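You operate a simulated robot arm through the tools that you are given. There is no shell and no other tool. Be economical: measure what you need, move in short steps, check, and stop when the job is done.

You run a simulated two-armed robot. Do the job below in one go: nothing can be reset, and whatever is moved stays where it is left.

Task
Fetch the brown roll from the top of the long wall table and set it on the stack of mailers. Put the white box marked "MUG" from the top of the long wall table on the top of the low table and the white box that says "wristbands" on top of the brown carton there. Screw the lid back on the red bottle. The order is free. Set down upright: white box.

The check looks at the end state, three seconds after you hand in, the way a careful person would. Anything else that was tipped, shoved, dropped, spilled or broken makes it a failure. A push-on lid holds only when it is set on centred and level and pressed home; a screw cap is set on level and turned clockwise until tight.

Robot
Two 7-joint arms with fingered hands on one trunk, on a base that drives. Base frame: it is fixed to the floor where the robot stands at the start and does not move with it; the origin is under the middle of the robot, x ahead of it, y to its left, z up; the surface under the hand at the start is at about z = 800. Readings come in mm, rad, newtons and seconds.
The left shoulder is at the start at [106, 173, 997], the right one opposite. With the tool pointing down near the work surface each hand reaches from about 440 to 860 mm from the robot's upright axis, wherever it stands, measured 20 degrees to its own side. Places, roughly: low table [-1200, 300, 700]; red bottle [-3750, -1750, 750]; stack of mailers (34x24 cm) [-3680, -2600, 780]. Payload 3.5 kg a hand.
Tool frame (each hand has its own): the origin (TCP) lies between the finger pads and is the grasp point; the fingertips stand 25 mm ahead of it; z points along the fingers, y is the line along which they close. Largest opening 88 mm; the body of the gripper starts 29 mm behind the TCP. The gripper is a hand of 3 fingers: y runs from the thumb to the fingers, the wrist lies at [-13, -97, -162] in the tool frame.
Orientation is that of the tool frame in the base frame, as a unit quaternion [x, y, z, w]. With the fingers straight down and the wrist toward the robot, the tool's x, y and z point along [0, 1, 0], [1, 0, 0] and [0, 0, -1] of the base frame.

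Tools
- The arms move only by the tool nudge_tool. It takes "left_series", "right_series" or both (then of equal length, played together; a hand with none holds still); each is a list of rows, each a list of 6 numbers: the shift along the tool's x, y, z in cm, then the turn, a rotation vector about the tool's x, y, z in degrees. In form: [[dx, dy, dz, rx, ry, rz], ...]. A call has 1 to 10 rows; each row is the pose to reach, as a shift and turn from the pose commanded when the call began, along the tool's axes at that moment. Rows are played at 5 a second. More than 50 mm and 0.15 rad between two rows, and nothing of the call is played. Where a pose cannot be reached the arm comes as near as it can. A force on the tool above 40 N (or 10 N above the force at the start of the call, whichever is more), or a blocked arm, ends the call early, and 0.2 s more pass. In this call time passes only in rows, and 0.2 s behind the last. The reply holds the time, the measured pose of the TCP, the force on the tool along the base axes, the opening and the grip force, in the units named above and with some noise, with the torque about the TCP (base axes, N m) and any sound that the robot's microphone picked up, and new pictures: "show" is both (left out), scene, wrist or none (wrist: the cameras of the hands that moved).
- Cameras (640 x 400 px; columns grow to the right, rows downward): "scene" is now at [262.5, 22.5, 1230.8]; the picture's right is [0.30, -0.95, -0.10], its down [-0.42, -0.03, -0.91] and it looks along [0.86, 0.31, -0.40] (base axes); focal length 214 px, centre (320, 200). "left" rides on the left gripper at [-58, -85, -99] in its tool frame; the picture's right is [-0.67, -0.35, 0.66], its down [0.69, -0.63, 0.37] and it looks along [0.29, 0.69, 0.66] (tool axes); focal length 261 px, centre (320, 200). "right" rides on the right gripper at [58, -85, -100] in its tool frame; the picture's right is [-0.67, 0.35, -0.66], its down [-0.69, -0.63, 0.37] and it looks along [-0.28, 0.69, 0.66] (tool axes); focal length 261 px, centre (320, 200). There is no depth. A picture from a camera that has moved, and an enlarged one, comes with that camera's place and axes in the base frame and with its lens. The place of the scene camera against the robot may be out by one fixed shift of up to 12 mm in any direction.
- raise_lower(by): slides the trunk up (or, below 0, down) by that many mm; the arms and the scene camera ride with it, the base frame stays. It gives what a move gives, with no picture.
- base_move(legs): drives the robot by 1 to 6 legs, each [ahead, left, turn to the left] in mm, mm and rad, along the robot's own axes; the way and the turn of a leg run together, so that a leg with both is an arc; at most 1500 mm and 3.142 rad a leg. The arms and the cameras ride along, it lands a little off, and it stops where it bumps. It gives what a move gives, and a new picture of the scene camera.
- set_fingers(index, middle, thumb_bend, thumb_turn, hand): sets how far each is bent, from 0 (flat) to 100 (curled in); at 30 the hand is open as for a grip, at 70 the pads meet at the TCP. One left out holds its place. A second passes; each finger stops where it meets its share of the squeeze, and holds until it gets a number again. It is the only way to open and close the hand. It gives what a move gives, with no picture; readings hold the bend of each and the force on the fingers (four entries, about 0 where the hand has none), thumb and palm. thumb_turn goes from beside the hand (0) to across from the fingers (100), as for a grip.
- head_to(pan, tilt): turns the head with the scene camera to pan (to the left, within 1.501 rad either way) and tilt (down, from -0.506 to 1.204), counted from straight ahead of the robot. It gives what a move gives, and a new picture of the scene camera.
- close_up(camera, box): a new picture of the part [left, top, right, bottom] of that camera's present view, enlarged. No time passes.
- sign_off(): hands the job in; it is judged then, once.

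Go step by step. Nothing tells you exact positions but the pictures and the camera data: compare them with the known pose of the tool, close in by small moves and look again before you grip or let go. The budget is 165 turns and 260 pictures, counting those below and the enlarged ones. Unless the task says otherwise, let go and move clear before handing in.

The tools are called after "Request:" as a command line: name --argument value ..., lists and objects as JSON in quotes. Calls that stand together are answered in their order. nudge_tool: Moves the arms, as the interface text tells. Its arguments: {"type":"object","properties":{"left_series":{"type":"array","items":{"type":"array","items":{"type":"number"}}},"right_series":{"type":"array","items":{"type":"array","items":{"type":"number"}}},"show":{"type":"string","enum":["both","scene","wrist","none"]}},"required":[]} The other tools are called the same way: raise_lower (by) slides the trunk up or down; set_fingers (index, middle, thumb_bend, thumb_turn, hand) moves the fingers one by one; base_move (legs) drives the base; head_to (pan, tilt) turns the head that bears the scene camera; close_up (camera, box) takes an enlarged picture of a part of a camera's view; sign_off () hands the job in.

At the start:

```text
time_s: 0.0
left_tool_pos: [382.7, 217.6, 1223.3]
left_orientation: [0.707, 0.707, 0.0, 0.0]
left_contact_force: [0.6, 0.0, 0.0]
left_ft_torque: [0.01, -0.01, -0.01]
left_gripper_width: 87.9
left_grip_force: 0.0
left_shape: jaw
left_bend: [30.0, 30.0, 30.0, 98.0]
left_finger forces: [0.0, 0.0, 0.0, 0.1, 0.0, 0.0]
right_tool_pos: [561.3, -92.5, 1126.9]
right_orientation: [0.707, 0.707, 0.0, 0.0]
right_contact_force: [0.1, 0.5, -0.8]
right_ft_torque: [-0.04, -0.01, 0.02]
right_gripper_width: 87.7
right_grip_force: 0.0
right_shape: jaw
right_bend: [30.0, 30.0, 30.0, 98.0]
right_finger forces: [0.0, 0.1, 0.0, 0.0, 0.0, 0.0]
trunk travel left (down, up): [-100.0, 355.0]
robot x, y, heading: [0.0, 3.4, 0.002]
head pan, tilt: [0.323, 0.105]
```

scene: 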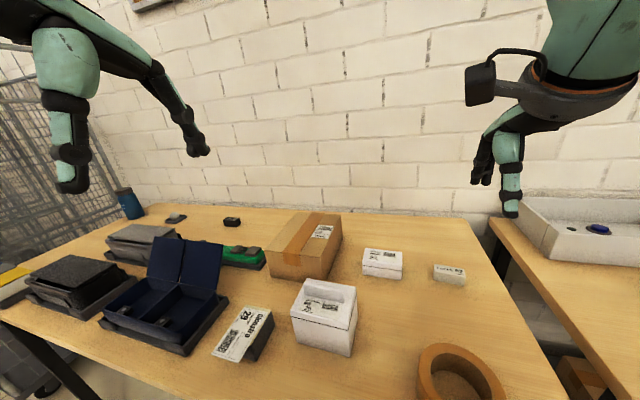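
right: 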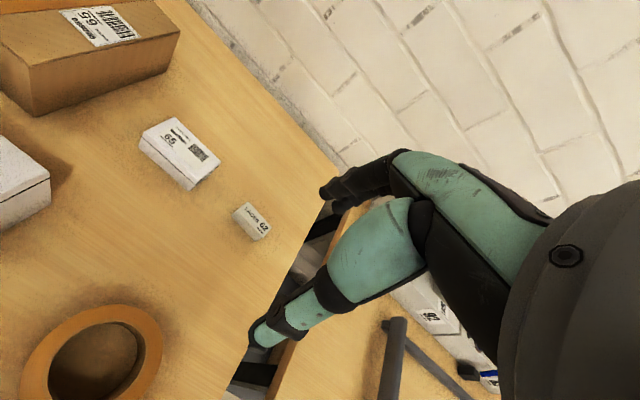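
left: 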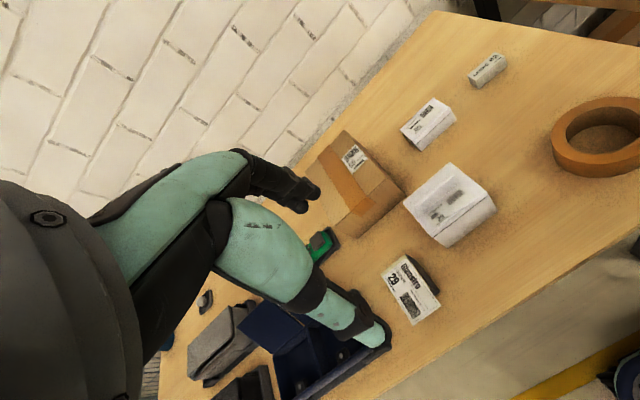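

I see a table in front with several white boxes and a brown tape roll. I'll enlarge to read the labels.

Request:
close_up --camera "scene" --box '[200, 200, 520, 400]'

Request:
close_up --camera "right" --box '[0, 0, 320, 400]'

Request:
close_up --camera "left" --box '[360, 30, 560, 330]'

```text
2.00 times, centred on (360, 300) of scene
camera zoom: at [262.5, 22.5, 1230.8], right [0.3, -0.95, -0.1], down [-0.42, -0.03, -0.91], along [0.86, 0.31, -0.4], focal length 429 px, centre (240, 0)
```

zoom: 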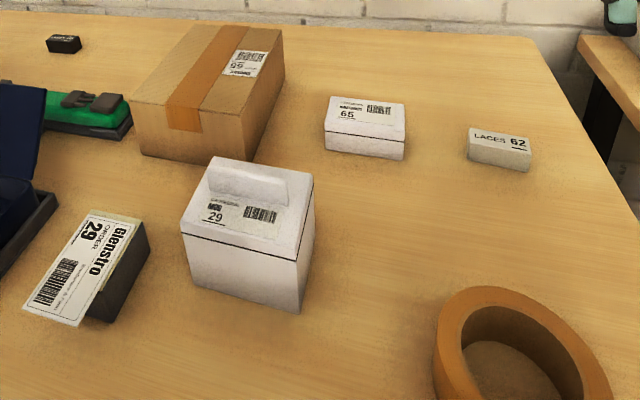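

```text
1.00 times, centred on (160, 200) of right (not enlarged: the box is as wide or as high as the picture)
camera zoom: at [475.7, -33.9, 1226.2], right [0.35, -0.67, 0.66], down [-0.63, -0.69, -0.37], along [0.69, -0.28, -0.66], focal length 261 px, centre (480, 200)
```

zoom: 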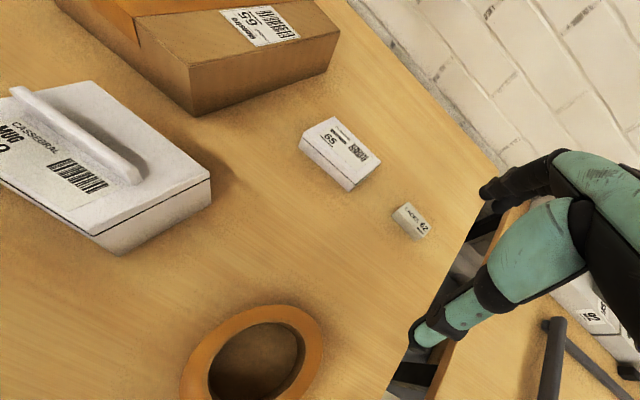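

```text
1.33 times, centred on (460, 180) of left
camera zoom: at [297.3, 159.9, 1323.9], right [-0.35, -0.67, -0.66], down [-0.63, 0.69, -0.37], along [0.69, 0.29, -0.66], focal length 348 px, centre (133, 227)
```

zoom: 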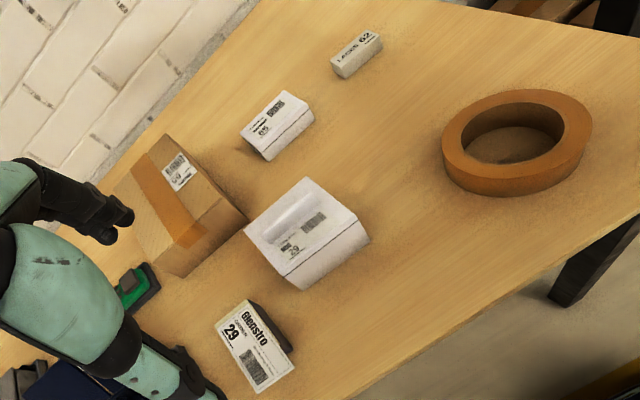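

The box with a ridge on top reads "MUG". I'll check the box numbered 65 for "wristbands".

Request:
close_up --camera "right" --box '[135, 110, 225, 195]'

Request:
close_up --camera "scene" --box '[355, 235, 415, 285]'

Request:
head_to --pan -0.2 --tilt 0.6

```text
4.71 times, centred on (180, 152) of right
camera zoom: at [475.7, -33.9, 1226.2], right [0.35, -0.67, 0.66], down [-0.63, -0.69, -0.37], along [0.69, -0.28, -0.66], focal length 1227 px, centre (979, 424)
```

zoom: 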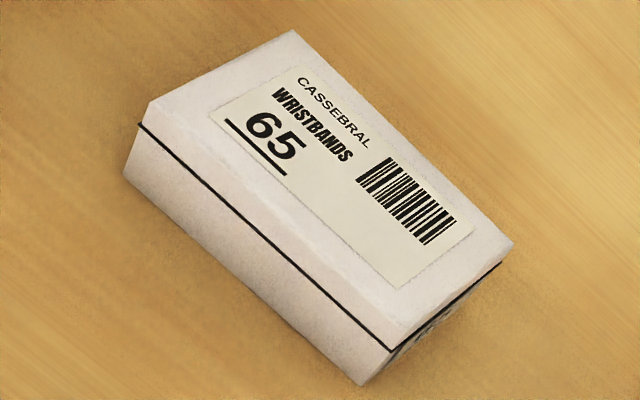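

```text
8.00 times, centred on (385, 260) of scene
camera zoom: at [262.5, 22.5, 1230.8], right [0.3, -0.95, -0.1], down [-0.42, -0.03, -0.91], along [0.86, 0.31, -0.4], focal length 1716 px, centre (-200, -280)
```

zoom: 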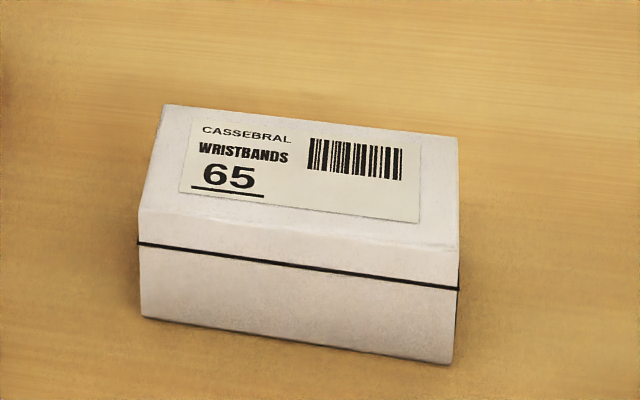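

```text
time_s: 0.9
left_tool_pos: [381.7, 217.1, 1224.2]
left_orientation: [0.707, 0.707, 0.0, -0.001]
left_contact_force: [0.2, -0.7, 0.0]
left_ft_torque: [-0.02, 0.03, -0.01]
left_gripper_width: 87.7
left_grip_force: 0.1
left_shape: jaw
left_bend: [30.0, 30.0, 30.0, 98.0]
left_finger forces: [0.1, 0.1, 0.1, 0.0, 0.1, 0.0]
right_tool_pos: [562.9, -93.0, 1127.6]
right_orientation: [0.707, 0.708, -0.001, 0.0]
right_contact_force: [-0.4, -0.3, -0.7]
right_ft_torque: [0.01, -0.01, 0.0]
right_gripper_width: 87.8
right_grip_force: 0.1
right_shape: jaw
right_bend: [30.0, 30.0, 30.0, 98.0]
right_finger forces: [0.0, 0.0, 0.1, 0.1, 0.0, 0.0]
trunk travel left (down, up): [-100.0, 355.0]
robot x, y, heading: [0.6, -3.2, 0.001]
head pan, tilt: [-0.201, 0.6]
camera scene: at [247.1, -24.2, 1188.0], right [-0.19, -0.98, 0.06], down [-0.79, 0.11, -0.6], along [0.58, -0.16, -0.8], focal length 214 px, centre (320, 200)
```

scene: 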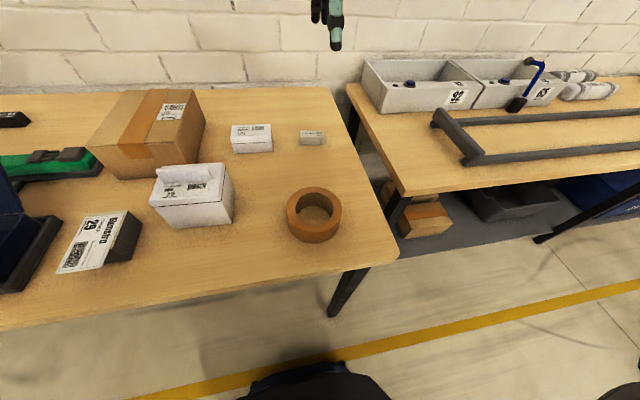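

The 65 box is the wristbands box. Before gripping, I'll turn to look at the low table and see which carton "there" means.

Request:
base_move --legs '[[-250, 0, 0], [0, 0, 1.6]]'

Request:
head_to --pan 1.3 --tilt 0.4

```text
time_s: 6.6
left_tool_pos: [-461.1, 384.1, 1224.3]
left_orientation: [0.004, 1.0, 0.0, 0.0]
left_contact_force: [-0.2, -0.5, 0.6]
left_ft_torque: [-0.02, 0.01, -0.05]
left_gripper_width: 87.8
left_grip_force: 0.0
left_shape: jaw
left_bend: [30.0, 30.0, 30.0, 98.0]
left_finger forces: [0.1, 0.1, 0.1, 0.0, 0.0, 0.0]
right_tool_pos: [-150.5, 562.7, 1127.7]
right_orientation: [0.004, 1.0, -0.001, -0.001]
right_contact_force: [0.2, -0.1, 0.2]
right_ft_torque: [-0.01, -0.03, -0.02]
right_gripper_width: 87.7
right_grip_force: 0.0
right_shape: jaw
right_bend: [30.0, 30.0, 30.0, 98.0]
right_finger forces: [0.0, 0.0, 0.1, 0.0, 0.0, 0.0]
trunk travel left (down, up): [-100.0, 355.0]
robot x, y, heading: [-249.9, -2.1, 1.562]
head pan, tilt: [-0.201, 0.6]
camera scene: at [-224.8, 237.5, 1187.9], right [0.98, -0.2, 0.06], down [-0.12, -0.79, -0.6], along [0.17, 0.58, -0.8], focal length 214 px, centre (320, 200)
```

scene: 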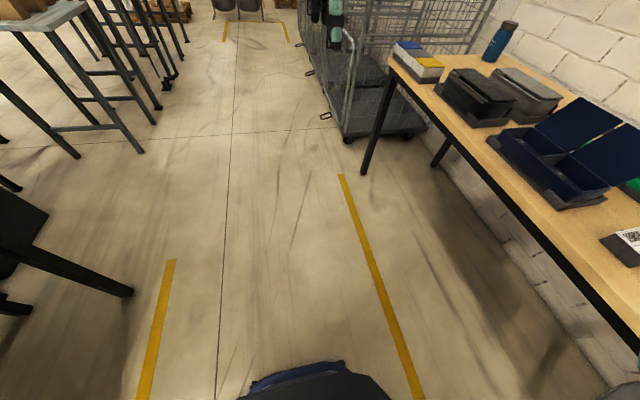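

```text
time_s: 8.2
left_tool_pos: [-461.4, 385.7, 1224.2]
left_orientation: [0.004, 1.0, 0.0, -0.001]
left_contact_force: [-0.7, -0.3, -0.8]
left_ft_torque: [0.0, 0.0, -0.03]
left_gripper_width: 87.2
left_grip_force: 0.0
left_shape: jaw
left_bend: [30.0, 30.0, 30.0, 98.0]
left_finger forces: [0.0, 0.0, 0.1, 0.1, 0.0, 0.0]
right_tool_pos: [-150.0, 562.3, 1126.8]
right_orientation: [0.004, 1.0, -0.001, -0.001]
right_contact_force: [-0.4, 0.6, -0.5]
right_ft_torque: [-0.02, 0.0, -0.01]
right_gripper_width: 87.6
right_grip_force: 0.1
right_shape: jaw
right_bend: [30.0, 30.0, 30.0, 98.0]
right_finger forces: [0.0, 0.0, 0.0, 0.0, 0.0, 0.0]
trunk travel left (down, up): [-100.0, 355.0]
robot x, y, heading: [-247.1, 2.5, 1.558]
head pan, tilt: [1.3, 0.4]
camera scene: at [-332.2, 186.0, 1225.2], right [0.28, 0.91, -0.31], down [0.37, -0.4, -0.84], along [-0.89, 0.12, -0.45], focal length 214 px, centre (320, 200)
```

scene: 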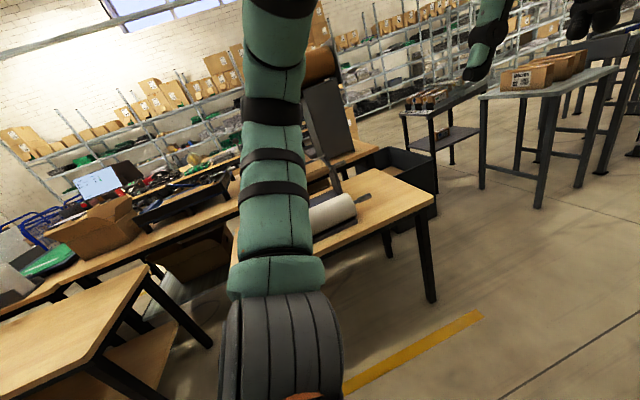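

My arm blocks the view; I'll turn on to face the low table.

Request:
base_move --legs '[[0, 0, 1.35]]'

Request:
head_to --pan 0.0 --tilt 0.4

```text
time_s: 11.9
left_tool_pos: [-668.8, -126.4, 1224.7]
left_orientation: [-0.625, 0.78, 0.0, 0.0]
left_contact_force: [0.1, -0.8, 0.7]
left_ft_torque: [0.02, 0.01, 0.01]
left_gripper_width: 87.7
left_grip_force: 0.1
left_shape: jaw
left_bend: [30.0, 30.0, 30.0, 98.0]
left_finger forces: [0.1, 0.0, 0.0, 0.0, 0.0, 0.1]
right_tool_pos: [-776.8, 213.5, 1126.8]
right_orientation: [-0.624, 0.781, -0.002, 0.0]
right_contact_force: [-0.5, 0.2, -0.2]
right_ft_torque: [0.01, 0.04, 0.04]
right_gripper_width: 87.7
right_grip_force: 0.0
right_shape: jaw
right_bend: [30.0, 30.0, 30.0, 98.0]
right_finger forces: [0.0, 0.1, 0.1, 0.0, 0.1, 0.1]
trunk travel left (down, up): [-100.0, 355.0]
robot x, y, heading: [-244.6, 0.3, 2.923]
head pan, tilt: [1.3, 0.4]
camera scene: at [-450.3, -51.2, 1225.2], right [-0.83, 0.46, -0.31], down [0.47, 0.28, -0.84], along [-0.3, -0.84, -0.45], focal length 214 px, centre (320, 200)
```

scene: 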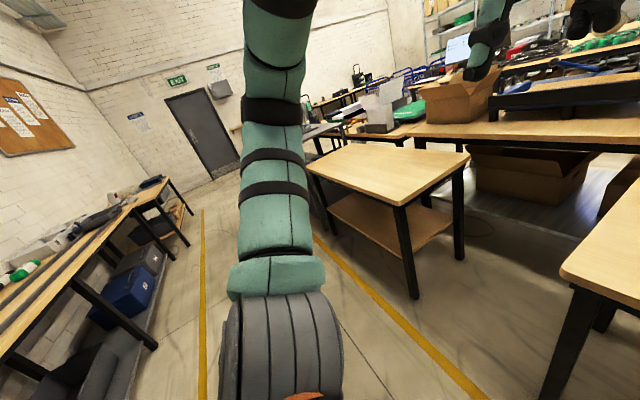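

```text
time_s: 13.4
left_tool_pos: [-668.9, -127.9, 1224.3]
left_orientation: [-0.625, 0.78, -0.001, 0.0]
left_contact_force: [-0.2, -0.8, 0.2]
left_ft_torque: [0.0, 0.03, 0.03]
left_gripper_width: 87.6
left_grip_force: 0.2
left_shape: jaw
left_bend: [30.0, 30.0, 30.0, 98.0]
left_finger forces: [0.1, 0.0, 0.0, 0.0, 0.0, 0.0]
right_tool_pos: [-777.6, 214.6, 1127.6]
right_orientation: [-0.625, 0.78, -0.001, 0.001]
right_contact_force: [-0.4, -0.1, 0.3]
right_ft_torque: [0.0, 0.03, 0.03]
right_gripper_width: 87.5
right_grip_force: 0.1
right_shape: jaw
right_bend: [30.0, 30.0, 30.0, 98.0]
right_finger forces: [0.0, 0.1, 0.1, 0.0, 0.0, 0.0]
trunk travel left (down, up): [-100.0, 355.0]
robot x, y, heading: [-249.2, 1.8, 2.916]
head pan, tilt: [0.0, 0.4]
camera scene: at [-493.5, 49.9, 1203.2], right [0.22, 0.98, 0.0], down [0.65, -0.15, -0.75], along [-0.73, 0.16, -0.67], focal length 214 px, centre (320, 200)
```

scene: 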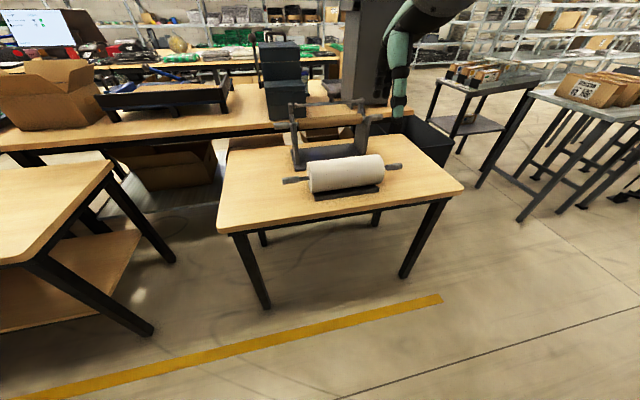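

This matches the low table. I'll check what the brown object behind the roll dispenser is.

Request:
close_up --camera "scene" --box '[210, 80, 470, 245]'

```text
2.42 times, centred on (340, 162) of scene
camera zoom: at [-493.5, 49.9, 1203.2], right [0.22, 0.98, 0.0], down [0.65, -0.15, -0.75], along [-0.73, 0.16, -0.67], focal length 520 px, centre (272, 291)
```

zoom: 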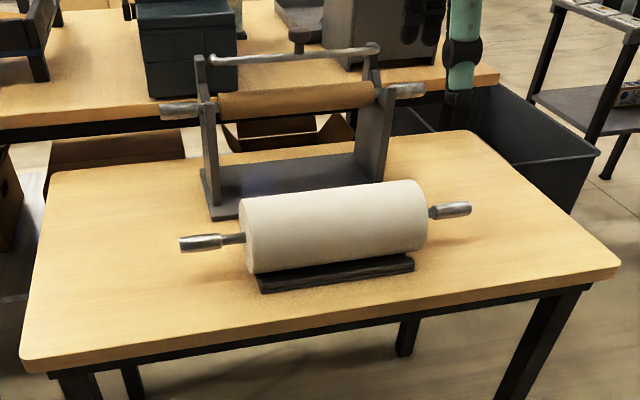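

No carton on the low table, so "the brown carton there" is the one on the wall table. I drive back to it.

Request:
base_move --legs '[[0, 0, -2.916], [250, 0, 0]]'

Request:
head_to --pan 0.25 --tilt 0.5

```text
time_s: 22.0
left_tool_pos: [381.4, 247.7, 1224.2]
left_orientation: [0.69, 0.724, 0.001, -0.001]
left_contact_force: [-0.3, 0.2, 0.2]
left_ft_torque: [0.01, 0.05, 0.0]
left_gripper_width: 87.7
left_grip_force: 0.0
left_shape: jaw
left_bend: [30.0, 30.0, 30.0, 98.0]
left_finger forces: [0.0, 0.0, 0.0, 0.0, 0.0, 0.0]
right_tool_pos: [577.5, -51.2, 1128.2]
right_orientation: [0.69, 0.724, 0.0, 0.0]
right_contact_force: [-0.1, -0.4, 0.0]
right_ft_torque: [-0.02, 0.02, -0.04]
right_gripper_width: 87.7
right_grip_force: 0.0
right_shape: jaw
right_bend: [30.0, 30.0, 30.0, 98.0]
right_finger forces: [0.0, 0.0, 0.0, 0.1, 0.0, 0.1]
trunk travel left (down, up): [-100.0, 355.0]
robot x, y, heading: [11.7, 14.5, 0.047]
head pan, tilt: [0.0, 0.4]
camera scene: at [268.5, 19.1, 1203.4], right [0.05, -1.0, 0.0], down [-0.67, -0.03, -0.75], along [0.74, 0.04, -0.67], focal length 214 px, centre (320, 200)
```

scene: 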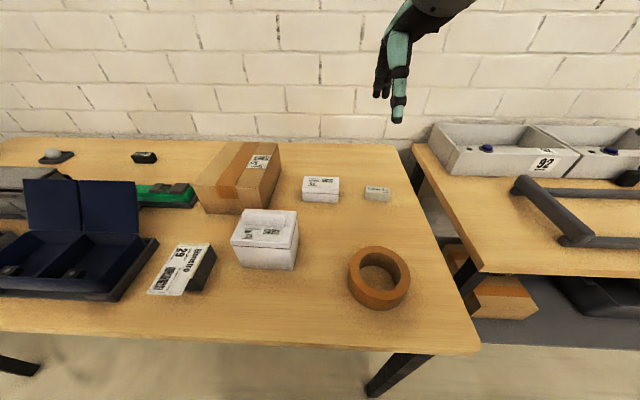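

```text
time_s: 22.8
left_tool_pos: [382.3, 249.0, 1223.3]
left_orientation: [0.69, 0.724, 0.0, 0.001]
left_contact_force: [-0.7, 0.9, -0.6]
left_ft_torque: [-0.03, -0.02, 0.04]
left_gripper_width: 87.7
left_grip_force: 0.1
left_shape: jaw
left_bend: [30.0, 30.0, 30.0, 98.0]
left_finger forces: [0.1, 0.0, 0.0, 0.0, 0.0, 0.0]
right_tool_pos: [577.0, -52.1, 1127.3]
right_orientation: [0.69, 0.724, 0.0, 0.0]
right_contact_force: [0.1, -0.1, -0.5]
right_ft_torque: [0.01, 0.01, 0.0]
right_gripper_width: 87.8
right_grip_force: 0.2
right_shape: jaw
right_bend: [30.0, 30.0, 30.0, 98.0]
right_finger forces: [0.1, 0.0, 0.0, 0.0, 0.0, 0.0]
trunk travel left (down, up): [-100.0, 355.0]
robot x, y, heading: [12.8, 15.7, 0.045]
head pan, tilt: [0.25, 0.499]
camera scene: at [260.5, 41.1, 1196.0], right [0.28, -0.96, -0.08], down [-0.72, -0.15, -0.68], along [0.64, 0.25, -0.73], focal length 214 px, centre (320, 200)
```

scene: 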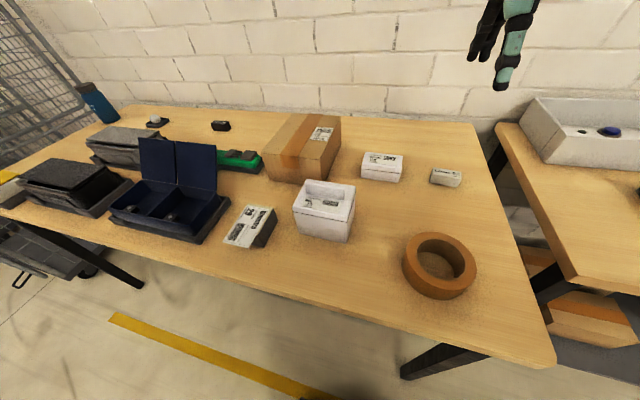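

I use the left hand for the wristbands box (centre about [745, 38]) and move the right arm aside to the right.

Request:
nudge_tool --left_series '[[-2.27, 3.53, 2.44, 0, 0, 0.26], [-4.54, 7.06, 4.88, 0, 0, 0.52], [-6.81, 10.59, 7.32, 0, 0, 0.78], [-9.08, 14.12, 9.76, 0, 0, 1.04], [-11.35, 17.65, 12.2, 0, 0, 1.3], [-13.62, 21.18, 14.64, 0, 0, 1.56], [-15.89, 24.71, 17.08, 0, 0, 1.82], [-18.16, 28.24, 19.52, 0, 0, 2.08], [-20.43, 31.77, 21.96, 0, 0, 2.34], [-22.7, 35.3, 24.4, 0, 0, 2.6]]' --right_series '[[-4.5, 0, 0, 0, 0, 0], [-9, 0, 0, 0, 0, 0], [-13, -1, 0, 0, 0, 0], [-17, -3, 0, 0, 0, 0], [-20, -5, 0, 0, 0, 0], [-22, -7, 0, 0, 0, 0], [-23, -9, 0, 0, 0, 0], [-23, -10, 0, 0, 0, 0], [-23, -10, 0, 0, 0, 0], [-23, -10, 0, 0, 0, 0]]'

```text
time_s: 25.0
left_tool_pos: [749.1, 39.8, 975.1]
left_orientation: [0.707, 0.707, 0.001, -0.001]
left_contact_force: [0.0, 0.9, 0.9]
left_ft_torque: [-0.02, 0.0, 0.0]
left_gripper_width: 87.7
left_grip_force: 0.0
left_shape: jaw
left_bend: [30.0, 30.0, 30.0, 98.0]
left_finger forces: [0.0, 0.0, 0.0, 0.0, 0.0, 0.0]
right_tool_pos: [489.1, -285.3, 1122.9]
right_orientation: [0.69, 0.724, 0.001, -0.002]
right_contact_force: [0.5, 0.4, -0.3]
right_ft_torque: [0.02, -0.01, -0.01]
right_gripper_width: 87.6
right_grip_force: 0.0
right_shape: jaw
right_bend: [30.0, 30.0, 30.0, 98.0]
right_finger forces: [0.0, 0.0, 0.0, 0.0, 0.0, 0.1]
right hand out of reach, approached as far as the arm can: row 7, 8, 9, 10
trunk travel left (down, up): [-100.0, 355.0]
robot x, y, heading: [7.3, 12.4, 0.049]
head pan, tilt: [0.25, 0.499]
camera scene: at [261.7, 39.6, 1195.7], right [0.28, -0.96, -0.08], down [-0.72, -0.15, -0.68], along [0.64, 0.25, -0.73], focal length 214 px, centre (320, 200)
camera right: at [399.2, -231.1, 1223.0], right [0.38, -0.65, 0.65], down [-0.6, -0.71, -0.37], along [0.71, -0.25, -0.66], focal length 261 px, centre (320, 200)
camera left: at [663.8, -18.6, 1074.8], right [-0.35, -0.67, -0.66], down [-0.63, 0.69, -0.36], along [0.69, 0.29, -0.66], focal length 261 px, centre (320, 200)
```

scene: 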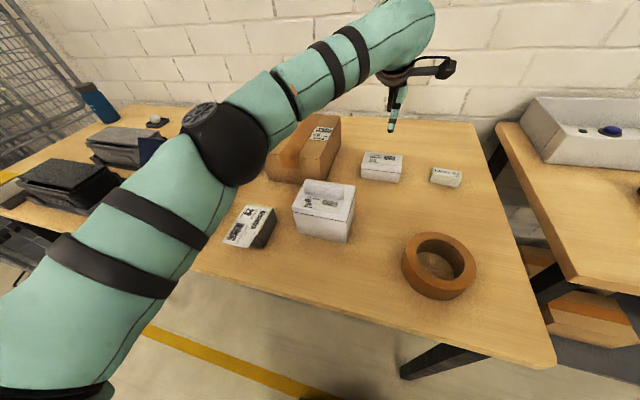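
right: 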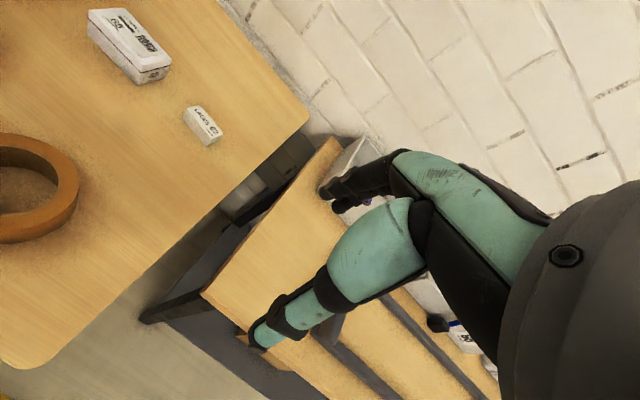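
left: 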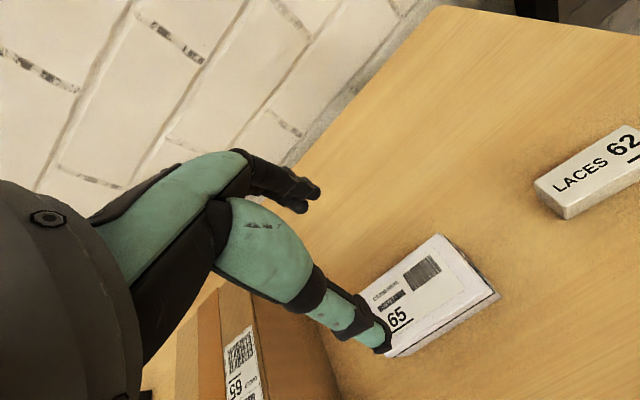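

The box is under the hand, a bit nearer than I estimated. I'll enlarge the left view for accurate corners.

Request:
close_up --camera "left" --box '[340, 220, 520, 370]'

```text
2.67 times, centred on (430, 295) of left
camera zoom: at [663.8, -18.6, 1074.8], right [-0.35, -0.67, -0.66], down [-0.63, 0.69, -0.36], along [0.69, 0.29, -0.66], focal length 695 px, centre (27, -53)
```

zoom: 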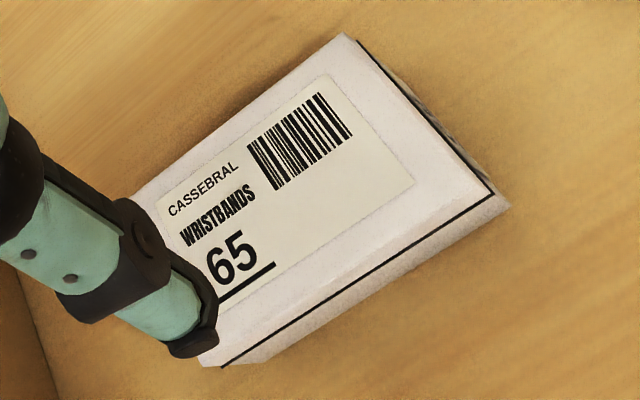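

Box centre about [740, 50]. I descend over it.

Request:
nudge_tool --left_series '[[0.5, -0.45, 3, 0, 0, 0], [1.0, -0.9, 6, 0, 0, 0], [1.0, -0.9, 9, 0, 0, 0], [1.0, -0.9, 11.5, 0, 0, 0], [1.0, -0.9, 13, 0, 0, 0], [1.0, -0.9, 14.4, 0, 0, 0]]' --show "wrist"

```text
time_s: 26.4
left_tool_pos: [736.7, 48.3, 834.7]
left_orientation: [0.706, 0.708, -0.001, 0.0]
left_contact_force: [0.2, 0.8, 0.3]
left_ft_torque: [-0.02, 0.01, 0.02]
left_gripper_width: 87.8
left_grip_force: 0.1
left_shape: jaw
left_bend: [30.0, 30.0, 30.0, 98.0]
left_finger forces: [0.2, 0.0, 0.1, 0.0, 0.1, 0.1]
right_tool_pos: [487.6, -283.3, 1125.5]
right_orientation: [0.691, 0.722, 0.001, 0.0]
right_contact_force: [-0.6, 0.7, 0.9]
right_ft_torque: [-0.01, 0.0, -0.03]
right_gripper_width: 87.7
right_grip_force: 0.2
right_shape: jaw
right_bend: [30.0, 30.0, 30.0, 98.0]
right_finger forces: [0.0, 0.0, 0.1, 0.1, 0.1, 0.1]
trunk travel left (down, up): [-100.0, 355.0]
robot x, y, heading: [8.8, 13.1, 0.048]
head pan, tilt: [0.25, 0.499]
camera left: at [651.3, -9.4, 934.7], right [-0.35, -0.67, -0.66], down [-0.63, 0.68, -0.37], along [0.69, 0.29, -0.66], focal length 261 px, centre (320, 200)
```

left: 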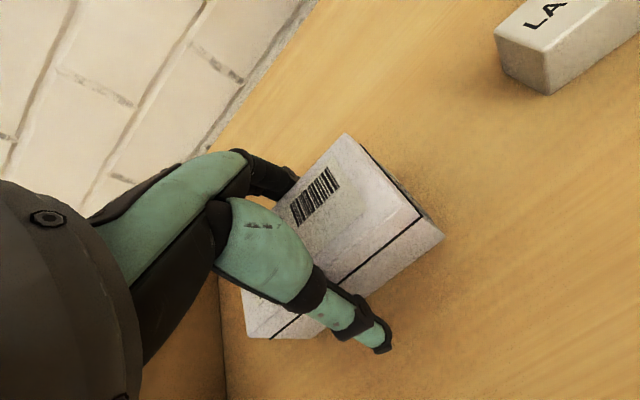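

Centred. I lower slightly and close.

Request:
nudge_tool --left_series '[[0.1, 0.1, 0.5, 0, 0, 0]]' --show "none"

Request:
set_fingers --hand "left" --index 52 --middle 52 --thumb_bend 52

```text
time_s: 26.8
left_tool_pos: [736.5, 49.6, 829.7]
left_orientation: [0.706, 0.709, 0.0, 0.0]
left_contact_force: [0.2, 0.1, 0.7]
left_ft_torque: [0.0, -0.03, -0.04]
left_gripper_width: 87.9
left_grip_force: 0.0
left_shape: jaw
left_bend: [30.0, 30.0, 30.0, 98.0]
left_finger forces: [0.3, 0.0, 0.1, 0.0, 0.3, 0.1]
right_tool_pos: [487.5, -284.2, 1126.0]
right_orientation: [0.691, 0.723, 0.002, 0.0]
right_contact_force: [-0.1, 0.0, -1.2]
right_ft_torque: [0.0, -0.01, -0.01]
right_gripper_width: 87.7
right_grip_force: 0.1
right_shape: jaw
right_bend: [30.0, 30.0, 30.0, 98.0]
right_finger forces: [0.0, 0.0, 0.1, 0.0, 0.1, 0.1]
trunk travel left (down, up): [-100.0, 355.0]
robot x, y, heading: [9.0, 12.4, 0.046]
head pan, tilt: [0.25, 0.499]
```

```text
time_s: 27.8
left_tool_pos: [737.1, 50.1, 830.4]
left_orientation: [0.705, 0.709, 0.0, 0.001]
left_contact_force: [1.6, 0.8, 3.3]
left_ft_torque: [0.0, -0.17, 0.0]
left_gripper_width: 60.7
left_grip_force: 22.8
left_shape: fingers
left_bend: [39.0, 48.0, 47.0, 97.0]
left_finger forces: [19.5, 3.7, 0.1, 0.0, 21.8, 0.1]
right_tool_pos: [486.9, -284.6, 1125.7]
right_orientation: [0.691, 0.723, 0.001, 0.0]
right_contact_force: [-0.6, -0.2, 0.8]
right_ft_torque: [0.0, 0.03, 0.01]
right_gripper_width: 87.5
right_grip_force: 0.1
right_shape: jaw
right_bend: [30.0, 30.0, 30.0, 98.0]
right_finger forces: [0.0, 0.0, 0.0, 0.1, 0.0, 0.0]
trunk travel left (down, up): [-100.0, 355.0]
robot x, y, heading: [7.5, 14.2, 0.047]
head pan, tilt: [0.25, 0.499]
```

Gripped at about 23 N. I lift and look.

Request:
nudge_tool --left_series '[[0, 0, -2, 0, 0, 0], [0, 0, -5, 0, 0, 0], [0, 0, -9, 0, 0, 0], [0, 0, -13, 0, 0, 0], [0, 0, -16, 0, 0, 0]]' --show "both"

```text
time_s: 29.0
left_tool_pos: [739.9, 50.0, 989.2]
left_orientation: [0.706, 0.708, 0.001, 0.001]
left_contact_force: [0.6, -0.1, -0.9]
left_ft_torque: [0.01, 0.05, -0.02]
left_gripper_width: 60.1
left_grip_force: 20.7
left_shape: fingers
left_bend: [40.0, 48.0, 48.0, 97.0]
left_finger forces: [17.4, 2.9, 0.0, 0.0, 21.4, 0.0]
right_tool_pos: [486.2, -283.9, 1125.4]
right_orientation: [0.691, 0.723, 0.001, 0.0]
right_contact_force: [0.3, 0.7, 0.0]
right_ft_torque: [0.0, 0.01, 0.02]
right_gripper_width: 87.6
right_grip_force: 0.1
right_shape: jaw
right_bend: [30.0, 30.0, 30.0, 98.0]
right_finger forces: [0.0, 0.0, 0.0, 0.0, 0.1, 0.0]
trunk travel left (down, up): [-100.0, 355.0]
robot x, y, heading: [10.2, 18.4, 0.054]
head pan, tilt: [0.25, 0.499]
camera scene: at [260.1, 40.9, 1196.1], right [0.28, -0.96, -0.08], down [-0.72, -0.15, -0.68], along [0.64, 0.25, -0.73], focal length 214 px, centre (320, 200)
camera left: at [655.1, -7.6, 1089.9], right [-0.35, -0.67, -0.66], down [-0.63, 0.68, -0.37], along [0.69, 0.29, -0.66], focal length 261 px, centre (320, 200)
```

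scene: 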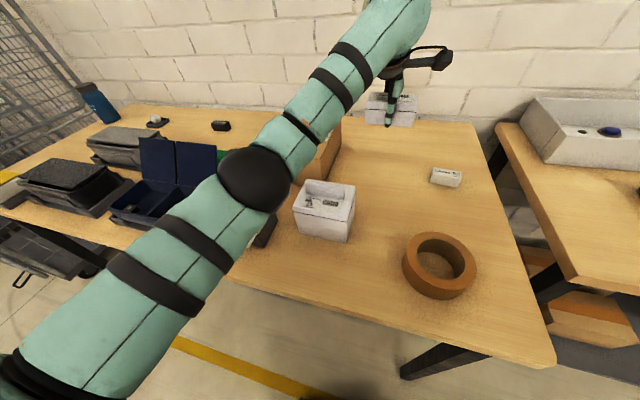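
left: 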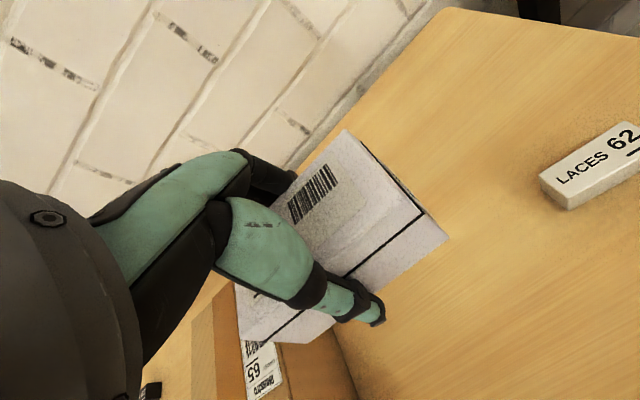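

Held well. I move it over the carton, about y 270.

Request:
nudge_tool --left_series '[[4, 0, 0, 0, 0, 0], [8, 0.2, 0, 0, 0, 0], [12, 0.5, 0, 0, 0, 0], [16, 1, 0, 0, 0, 0], [19, 1.5, 0, 0, 0, 0], [22, 2, 0, 0, 0, 0]]' --show "both"

```text
time_s: 30.4
left_tool_pos: [756.6, 272.4, 992.9]
left_orientation: [0.707, 0.707, -0.001, 0.001]
left_contact_force: [-0.2, 0.3, -0.6]
left_ft_torque: [-0.04, -0.03, 0.04]
left_gripper_width: 59.6
left_grip_force: 19.9
left_shape: fingers
left_bend: [40.0, 49.0, 48.0, 97.0]
left_finger forces: [16.6, 2.7, 0.1, 0.1, 20.6, 0.1]
right_tool_pos: [487.1, -284.2, 1124.3]
right_orientation: [0.691, 0.723, 0.0, 0.0]
right_contact_force: [-0.7, 0.0, 0.6]
right_ft_torque: [0.0, 0.01, 0.02]
right_gripper_width: 87.6
right_grip_force: 0.1
right_shape: jaw
right_bend: [30.0, 30.0, 30.0, 98.0]
right_finger forces: [0.1, 0.0, 0.0, 0.0, 0.1, 0.1]
trunk travel left (down, up): [-100.0, 355.0]
robot x, y, heading: [10.1, 12.9, 0.048]
head pan, tilt: [0.25, 0.499]
camera scene: at [260.6, 41.8, 1196.0], right [0.28, -0.96, -0.08], down [-0.72, -0.15, -0.68], along [0.64, 0.25, -0.73], focal length 214 px, centre (320, 200)
camera left: at [671.6, 215.1, 1092.6], right [-0.35, -0.67, -0.65], down [-0.63, 0.68, -0.37], along [0.69, 0.29, -0.66], focal length 261 px, centre (320, 200)
```

scene: 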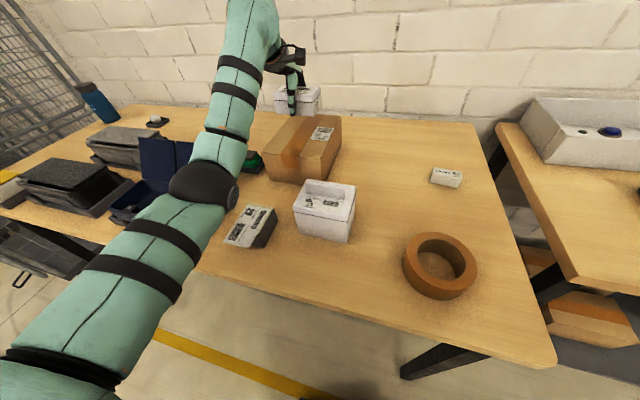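
left: 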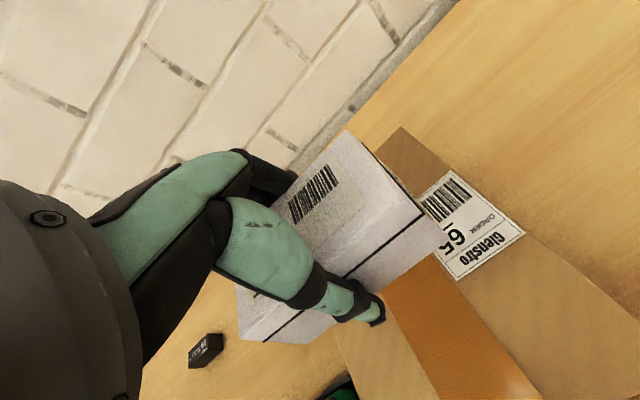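

The box is over the carton (y 187–355, x 660–877). I lower gently.

Request:
nudge_tool --left_series '[[0, 0, 2.5, 0, 0, 0], [0, 0, 5, 0, 0, 0], [0, 0, 6, 0, 0, 0], [0, 0, 6.5, 0, 0, 0], [0, 0, 6.9, 0, 0, 0], [0, 0, 7.2, 0, 0, 0], [0, 0, 7.5, 0, 0, 0]]' --show "wrist"

```text
time_s: 31.9
left_tool_pos: [755.0, 269.6, 928.8]
left_orientation: [0.706, 0.708, 0.006, 0.008]
left_contact_force: [-1.0, 0.4, 21.9]
left_ft_torque: [-0.13, -0.3, 0.03]
left_gripper_width: 60.4
left_grip_force: 24.7
left_shape: fingers
left_bend: [40.0, 48.0, 49.0, 97.0]
left_finger forces: [21.4, 3.5, 0.0, 0.0, 24.2, 0.1]
right_tool_pos: [483.9, -284.8, 1126.4]
right_orientation: [0.691, 0.723, 0.002, 0.001]
right_contact_force: [0.2, -0.3, -0.4]
right_ft_torque: [0.02, 0.05, -0.01]
right_gripper_width: 87.8
right_grip_force: 0.1
right_shape: jaw
right_bend: [30.0, 30.0, 30.0, 98.0]
right_finger forces: [0.0, 0.0, 0.0, 0.0, 0.0, 0.0]
trunk travel left (down, up): [-100.0, 355.0]
robot x, y, heading: [7.7, 15.5, 0.045]
head pan, tilt: [0.25, 0.499]
stopped in row 7 (left hand): the force on the tool passed its limit at 43 N (the readings are from after the stop); the commanded pose is now the measured one
camera left: at [668.7, 212.2, 1027.5], right [-0.33, -0.67, -0.66], down [-0.62, 0.68, -0.38], along [0.71, 0.29, -0.65], focal length 261 px, centre (320, 200)
```

left: 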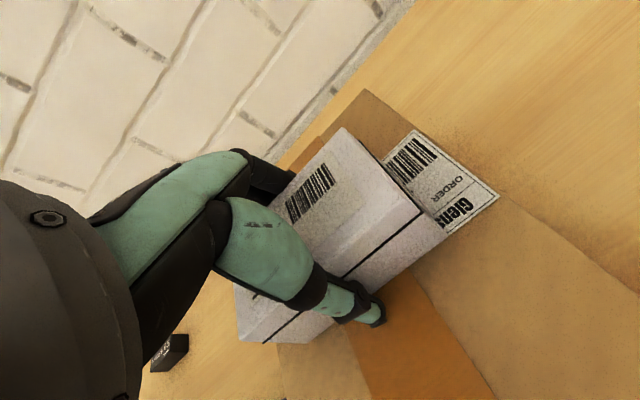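

It rests on the carton. I ease up a couple of mm to unload, then release.

Request:
nudge_tool --left_series '[[0, 0, -0.25, 0, 0, 0]]' --show "none"

Request:
set_fingers --hand "left" --index 30 --middle 30 --thumb_bend 30

```text
time_s: 32.3
left_tool_pos: [755.4, 269.5, 930.8]
left_orientation: [0.706, 0.708, 0.004, 0.006]
left_contact_force: [4.9, 2.6, 21.9]
left_ft_torque: [-0.16, -0.37, 0.09]
left_gripper_width: 60.2
left_grip_force: 24.8
left_shape: fingers
left_bend: [40.0, 48.0, 49.0, 97.0]
left_finger forces: [23.9, 5.1, 0.0, 0.0, 21.3, 0.0]
right_tool_pos: [485.6, -283.7, 1126.6]
right_orientation: [0.691, 0.723, 0.002, 0.0]
right_contact_force: [0.9, -0.3, 0.2]
right_ft_torque: [-0.02, 0.01, 0.0]
right_gripper_width: 87.7
right_grip_force: 0.1
right_shape: jaw
right_bend: [30.0, 30.0, 30.0, 98.0]
right_finger forces: [0.0, 0.0, 0.0, 0.1, 0.0, 0.0]
trunk travel left (down, up): [-100.0, 355.0]
robot x, y, heading: [11.6, 14.8, 0.046]
head pan, tilt: [0.25, 0.499]
```

```text
time_s: 33.3
left_tool_pos: [755.5, 269.8, 927.6]
left_orientation: [0.706, 0.708, 0.003, 0.005]
left_contact_force: [-3.2, -0.4, 5.0]
left_ft_torque: [0.0, 0.07, 0.01]
left_gripper_width: 87.7
left_grip_force: 3.6
left_shape: fingers
left_bend: [30.0, 30.0, 30.0, 97.0]
left_finger forces: [1.6, 0.1, 0.0, 0.0, 5.7, 0.0]
right_tool_pos: [486.2, -284.5, 1126.4]
right_orientation: [0.691, 0.723, 0.001, 0.0]
right_contact_force: [0.8, -0.3, -0.2]
right_ft_torque: [0.01, -0.02, -0.02]
right_gripper_width: 87.4
right_grip_force: 0.0
right_shape: jaw
right_bend: [30.0, 30.0, 30.0, 98.0]
right_finger forces: [0.0, 0.0, 0.0, 0.1, 0.0, 0.0]
trunk travel left (down, up): [-100.0, 355.0]
robot x, y, heading: [9.4, 11.0, 0.045]
head pan, tilt: [0.25, 0.499]
```

Released; I raise the hand straight up and look.

Request:
nudge_tool --left_series '[[0, 0, -1, 0, 0, 0], [0, 0, -3, 0, 0, 0], [0, 0, -6, 0, 0, 0], [0, 0, -10, 0, 0, 0], [0, 0, -14, 0, 0, 0]]' --show "both"

```text
time_s: 34.5
left_tool_pos: [752.7, 268.3, 1065.9]
left_orientation: [0.706, 0.708, 0.004, 0.005]
left_contact_force: [0.2, 0.3, -0.7]
left_ft_torque: [-0.03, 0.04, 0.0]
left_gripper_width: 84.9
left_grip_force: 0.2
left_shape: fingers
left_bend: [30.0, 30.0, 30.0, 97.0]
left_finger forces: [0.0, 0.0, 0.1, 0.0, 0.0, 0.0]
right_tool_pos: [485.4, -283.7, 1125.5]
right_orientation: [0.691, 0.723, 0.001, 0.0]
right_contact_force: [0.4, -0.4, 0.2]
right_ft_torque: [0.0, 0.0, 0.02]
right_gripper_width: 87.7
right_grip_force: 0.1
right_shape: jaw
right_bend: [30.0, 30.0, 30.0, 98.0]
right_finger forces: [0.1, 0.0, 0.0, 0.0, 0.0, 0.0]
trunk travel left (down, up): [-100.0, 355.0]
robot x, y, heading: [12.9, 13.3, 0.048]
head pan, tilt: [0.25, 0.499]
camera scene: at [259.6, 40.7, 1196.4], right [0.28, -0.96, -0.08], down [-0.72, -0.15, -0.68], along [0.64, 0.25, -0.73], focal length 214 px, centre (320, 200)
camera left: at [667.0, 211.0, 1164.8], right [-0.34, -0.67, -0.66], down [-0.63, 0.68, -0.37], along [0.7, 0.29, -0.65], focal length 261 px, centre (320, 200)
```

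scene: 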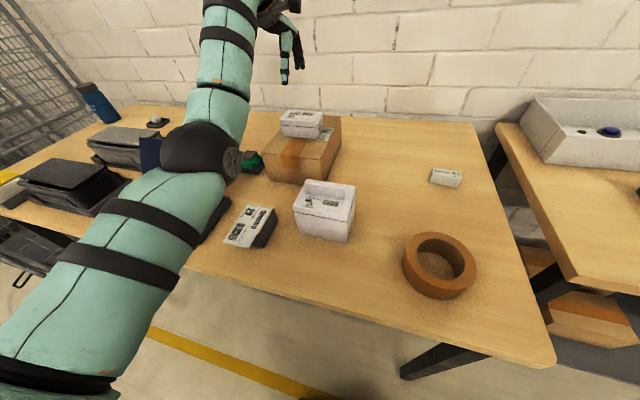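
left: 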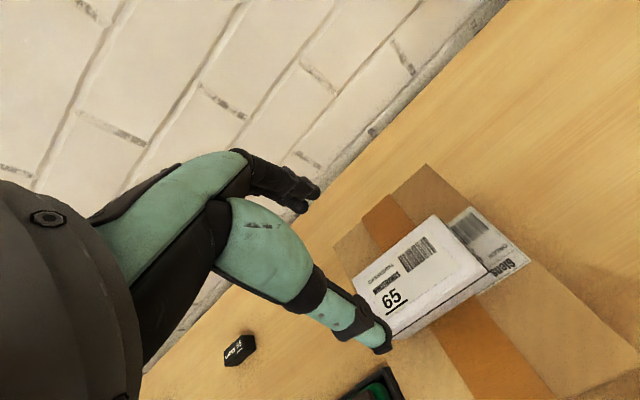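

Wristbands box sits upright on the carton. Next I look at the MUG box from above with the left hand camera.

Request:
nudge_tool --left_series '[[-2, -3.6, 0, 0, 0, 0], [-4, -7.2, 0, 0, 0, 0], [-6, -10.8, 0, 0, 0, 0], [-8, -14.4, 0, 0, 0, 0], [-10, -18, 0, 0, 0, 0], [-11.8, -21, 0, 0, 0, 0]]' --show "both"

```text
time_s: 35.8
left_tool_pos: [582.0, 265.0, 1054.7]
left_orientation: [0.624, 0.781, -0.005, -0.007]
left_contact_force: [-0.5, 0.1, 0.8]
left_ft_torque: [-0.01, -0.01, -0.02]
left_gripper_width: 84.7
left_grip_force: 0.1
left_shape: fingers
left_bend: [30.0, 30.0, 30.0, 97.0]
left_finger forces: [0.0, 0.1, 0.0, 0.1, 0.0, 0.0]
left hand out of reach, approached as far as the arm can: row 6
right_tool_pos: [486.1, -284.0, 1126.7]
right_orientation: [0.69, 0.724, 0.002, 0.0]
right_contact_force: [-0.1, -1.3, -0.4]
right_ft_torque: [0.0, -0.01, -0.04]
right_gripper_width: 87.5
right_grip_force: 0.1
right_shape: jaw
right_bend: [30.0, 30.0, 30.0, 98.0]
right_finger forces: [0.0, 0.0, 0.0, 0.1, 0.0, 0.1]
trunk travel left (down, up): [-100.0, 355.0]
robot x, y, heading: [7.4, 12.6, 0.049]
head pan, tilt: [0.25, 0.499]
stopped in row 6 (left hand): the arm was blocked; the commanded pose is now the measured one
camera scene: at [259.2, 40.9, 1196.5], right [0.28, -0.96, -0.08], down [-0.72, -0.15, -0.68], along [0.64, 0.25, -0.73], focal length 214 px, centre (320, 200)
camera left: at [513.2, 190.7, 1156.0], right [-0.2, -0.73, -0.65], down [-0.77, 0.53, -0.35], along [0.6, 0.43, -0.67], focal length 261 px, centre (320, 200)
```

scene: 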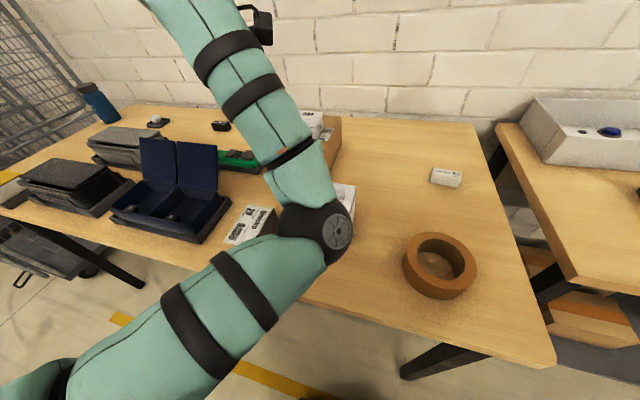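
left: 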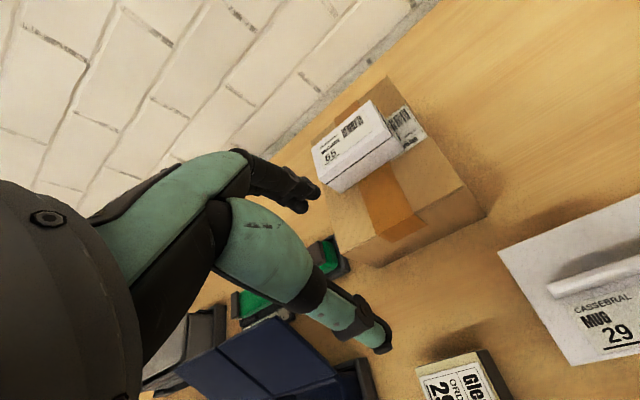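

The left arm folded to its limit with the elbow low. I raise the trunk to clear and check the MUG box wasn't touched.

Request:
raise_lower --by 120

Request:
base_move --legs '[[-200, 0, -0.047]]'

```text
time_s: 37.2
left_tool_pos: [583.0, 280.7, 1160.7]
left_orientation: [0.615, 0.788, -0.011, -0.018]
left_contact_force: [0.0, 1.1, 0.0]
left_ft_torque: [0.01, 0.0, 0.03]
left_gripper_width: 84.9
left_grip_force: 0.0
left_shape: fingers
left_bend: [30.0, 30.0, 30.0, 97.0]
left_finger forces: [0.0, 0.1, 0.0, 0.0, 0.0, 0.1]
right_tool_pos: [488.2, -283.2, 1244.3]
right_orientation: [0.69, 0.724, 0.0, 0.0]
right_contact_force: [-0.3, 0.5, -0.3]
right_ft_torque: [0.03, 0.01, -0.01]
right_gripper_width: 87.7
right_grip_force: 0.1
right_shape: jaw
right_bend: [30.0, 30.0, 30.0, 98.0]
right_finger forces: [0.1, 0.0, 0.0, 0.0, 0.0, 0.0]
trunk travel left (down, up): [-220.0, 235.0]
robot x, y, heading: [14.3, 18.2, 0.049]
head pan, tilt: [0.25, 0.499]
```

```text
time_s: 38.9
left_tool_pos: [389.3, 251.8, 1174.5]
left_orientation: [0.629, 0.778, -0.007, -0.006]
left_contact_force: [0.8, -0.3, -0.5]
left_ft_torque: [-0.02, -0.06, 0.0]
left_gripper_width: 85.0
left_grip_force: 0.0
left_shape: fingers
left_bend: [30.0, 30.0, 30.0, 97.0]
left_finger forces: [0.1, 0.1, 0.0, 0.0, 0.0, 0.0]
right_tool_pos: [269.8, -309.5, 1244.9]
right_orientation: [0.706, 0.708, 0.001, -0.001]
right_contact_force: [0.1, 0.2, -0.1]
right_ft_torque: [0.01, 0.03, 0.01]
right_gripper_width: 87.4
right_grip_force: 0.2
right_shape: jaw
right_bend: [30.0, 30.0, 30.0, 98.0]
right_finger forces: [0.0, 0.1, 0.0, 0.1, 0.0, 0.0]
trunk travel left (down, up): [-220.0, 235.0]
robot x, y, heading: [-191.8, 7.8, 0.001]
head pan, tilt: [0.25, 0.499]
camera scene: at [-33.5, 24.7, 1359.0], right [0.25, -0.97, -0.04], down [-0.59, -0.12, -0.8], along [0.77, 0.22, -0.6], focal length 214 px, centre (320, 200)
```

scene: 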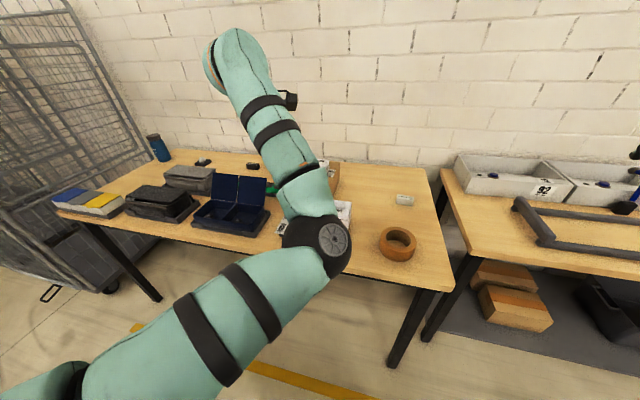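

I raise and open out the left arm so that the elbow clears the view.

Request:
nudge_tool --left_series '[[1, 0, -3, 0, 0, 2], [2, 0, -6, 0, 0, 4], [2, 0, -9, 0, 0, 6], [2, -2, -12, 0, 0, 8], [2, -5, -14, 0, 0, 10], [2, -8, -16, 0, 0, 11], [2, -11, -18, 0, 0, 11]]' --show "scene"

```text
time_s: 40.1
left_tool_pos: [353.6, 298.3, 1223.8]
left_orientation: [0.664, 0.741, -0.072, -0.073]
left_contact_force: [0.2, -0.6, 0.3]
left_ft_torque: [0.02, -0.03, -0.01]
left_gripper_width: 84.9
left_grip_force: 0.2
left_shape: fingers
left_bend: [30.0, 30.0, 30.0, 98.0]
left_finger forces: [0.0, 0.0, 0.0, 0.1, 0.0, 0.0]
right_tool_pos: [269.4, -308.6, 1244.4]
right_orientation: [0.706, 0.708, 0.001, 0.0]
right_contact_force: [-1.3, -0.9, 0.0]
right_ft_torque: [-0.02, 0.0, -0.04]
right_gripper_width: 87.7
right_grip_force: 0.0
right_shape: jaw
right_bend: [30.0, 30.0, 30.0, 98.0]
right_finger forces: [0.1, 0.0, 0.1, 0.0, 0.1, 0.1]
trunk travel left (down, up): [-220.0, 235.0]
robot x, y, heading: [-195.0, 9.2, 0.011]
head pan, tilt: [0.25, 0.499]
stopped in row 6 (left hand): the arm was blocked; the commanded pose is now the measured one
camera scene: at [-34.4, 25.3, 1359.2], right [0.25, -0.97, -0.04], down [-0.59, -0.12, -0.8], along [0.77, 0.22, -0.6], focal length 214 px, centre (320, 200)
```

scene: 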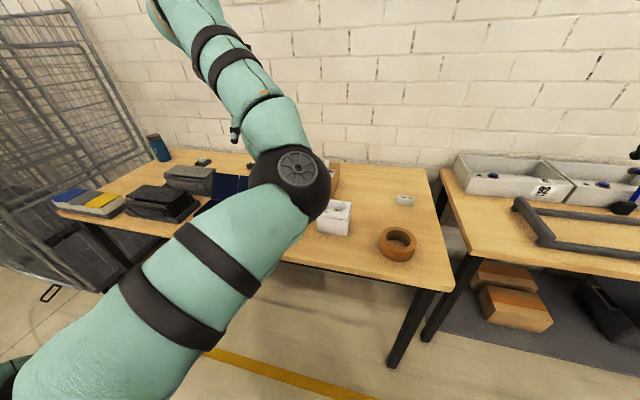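

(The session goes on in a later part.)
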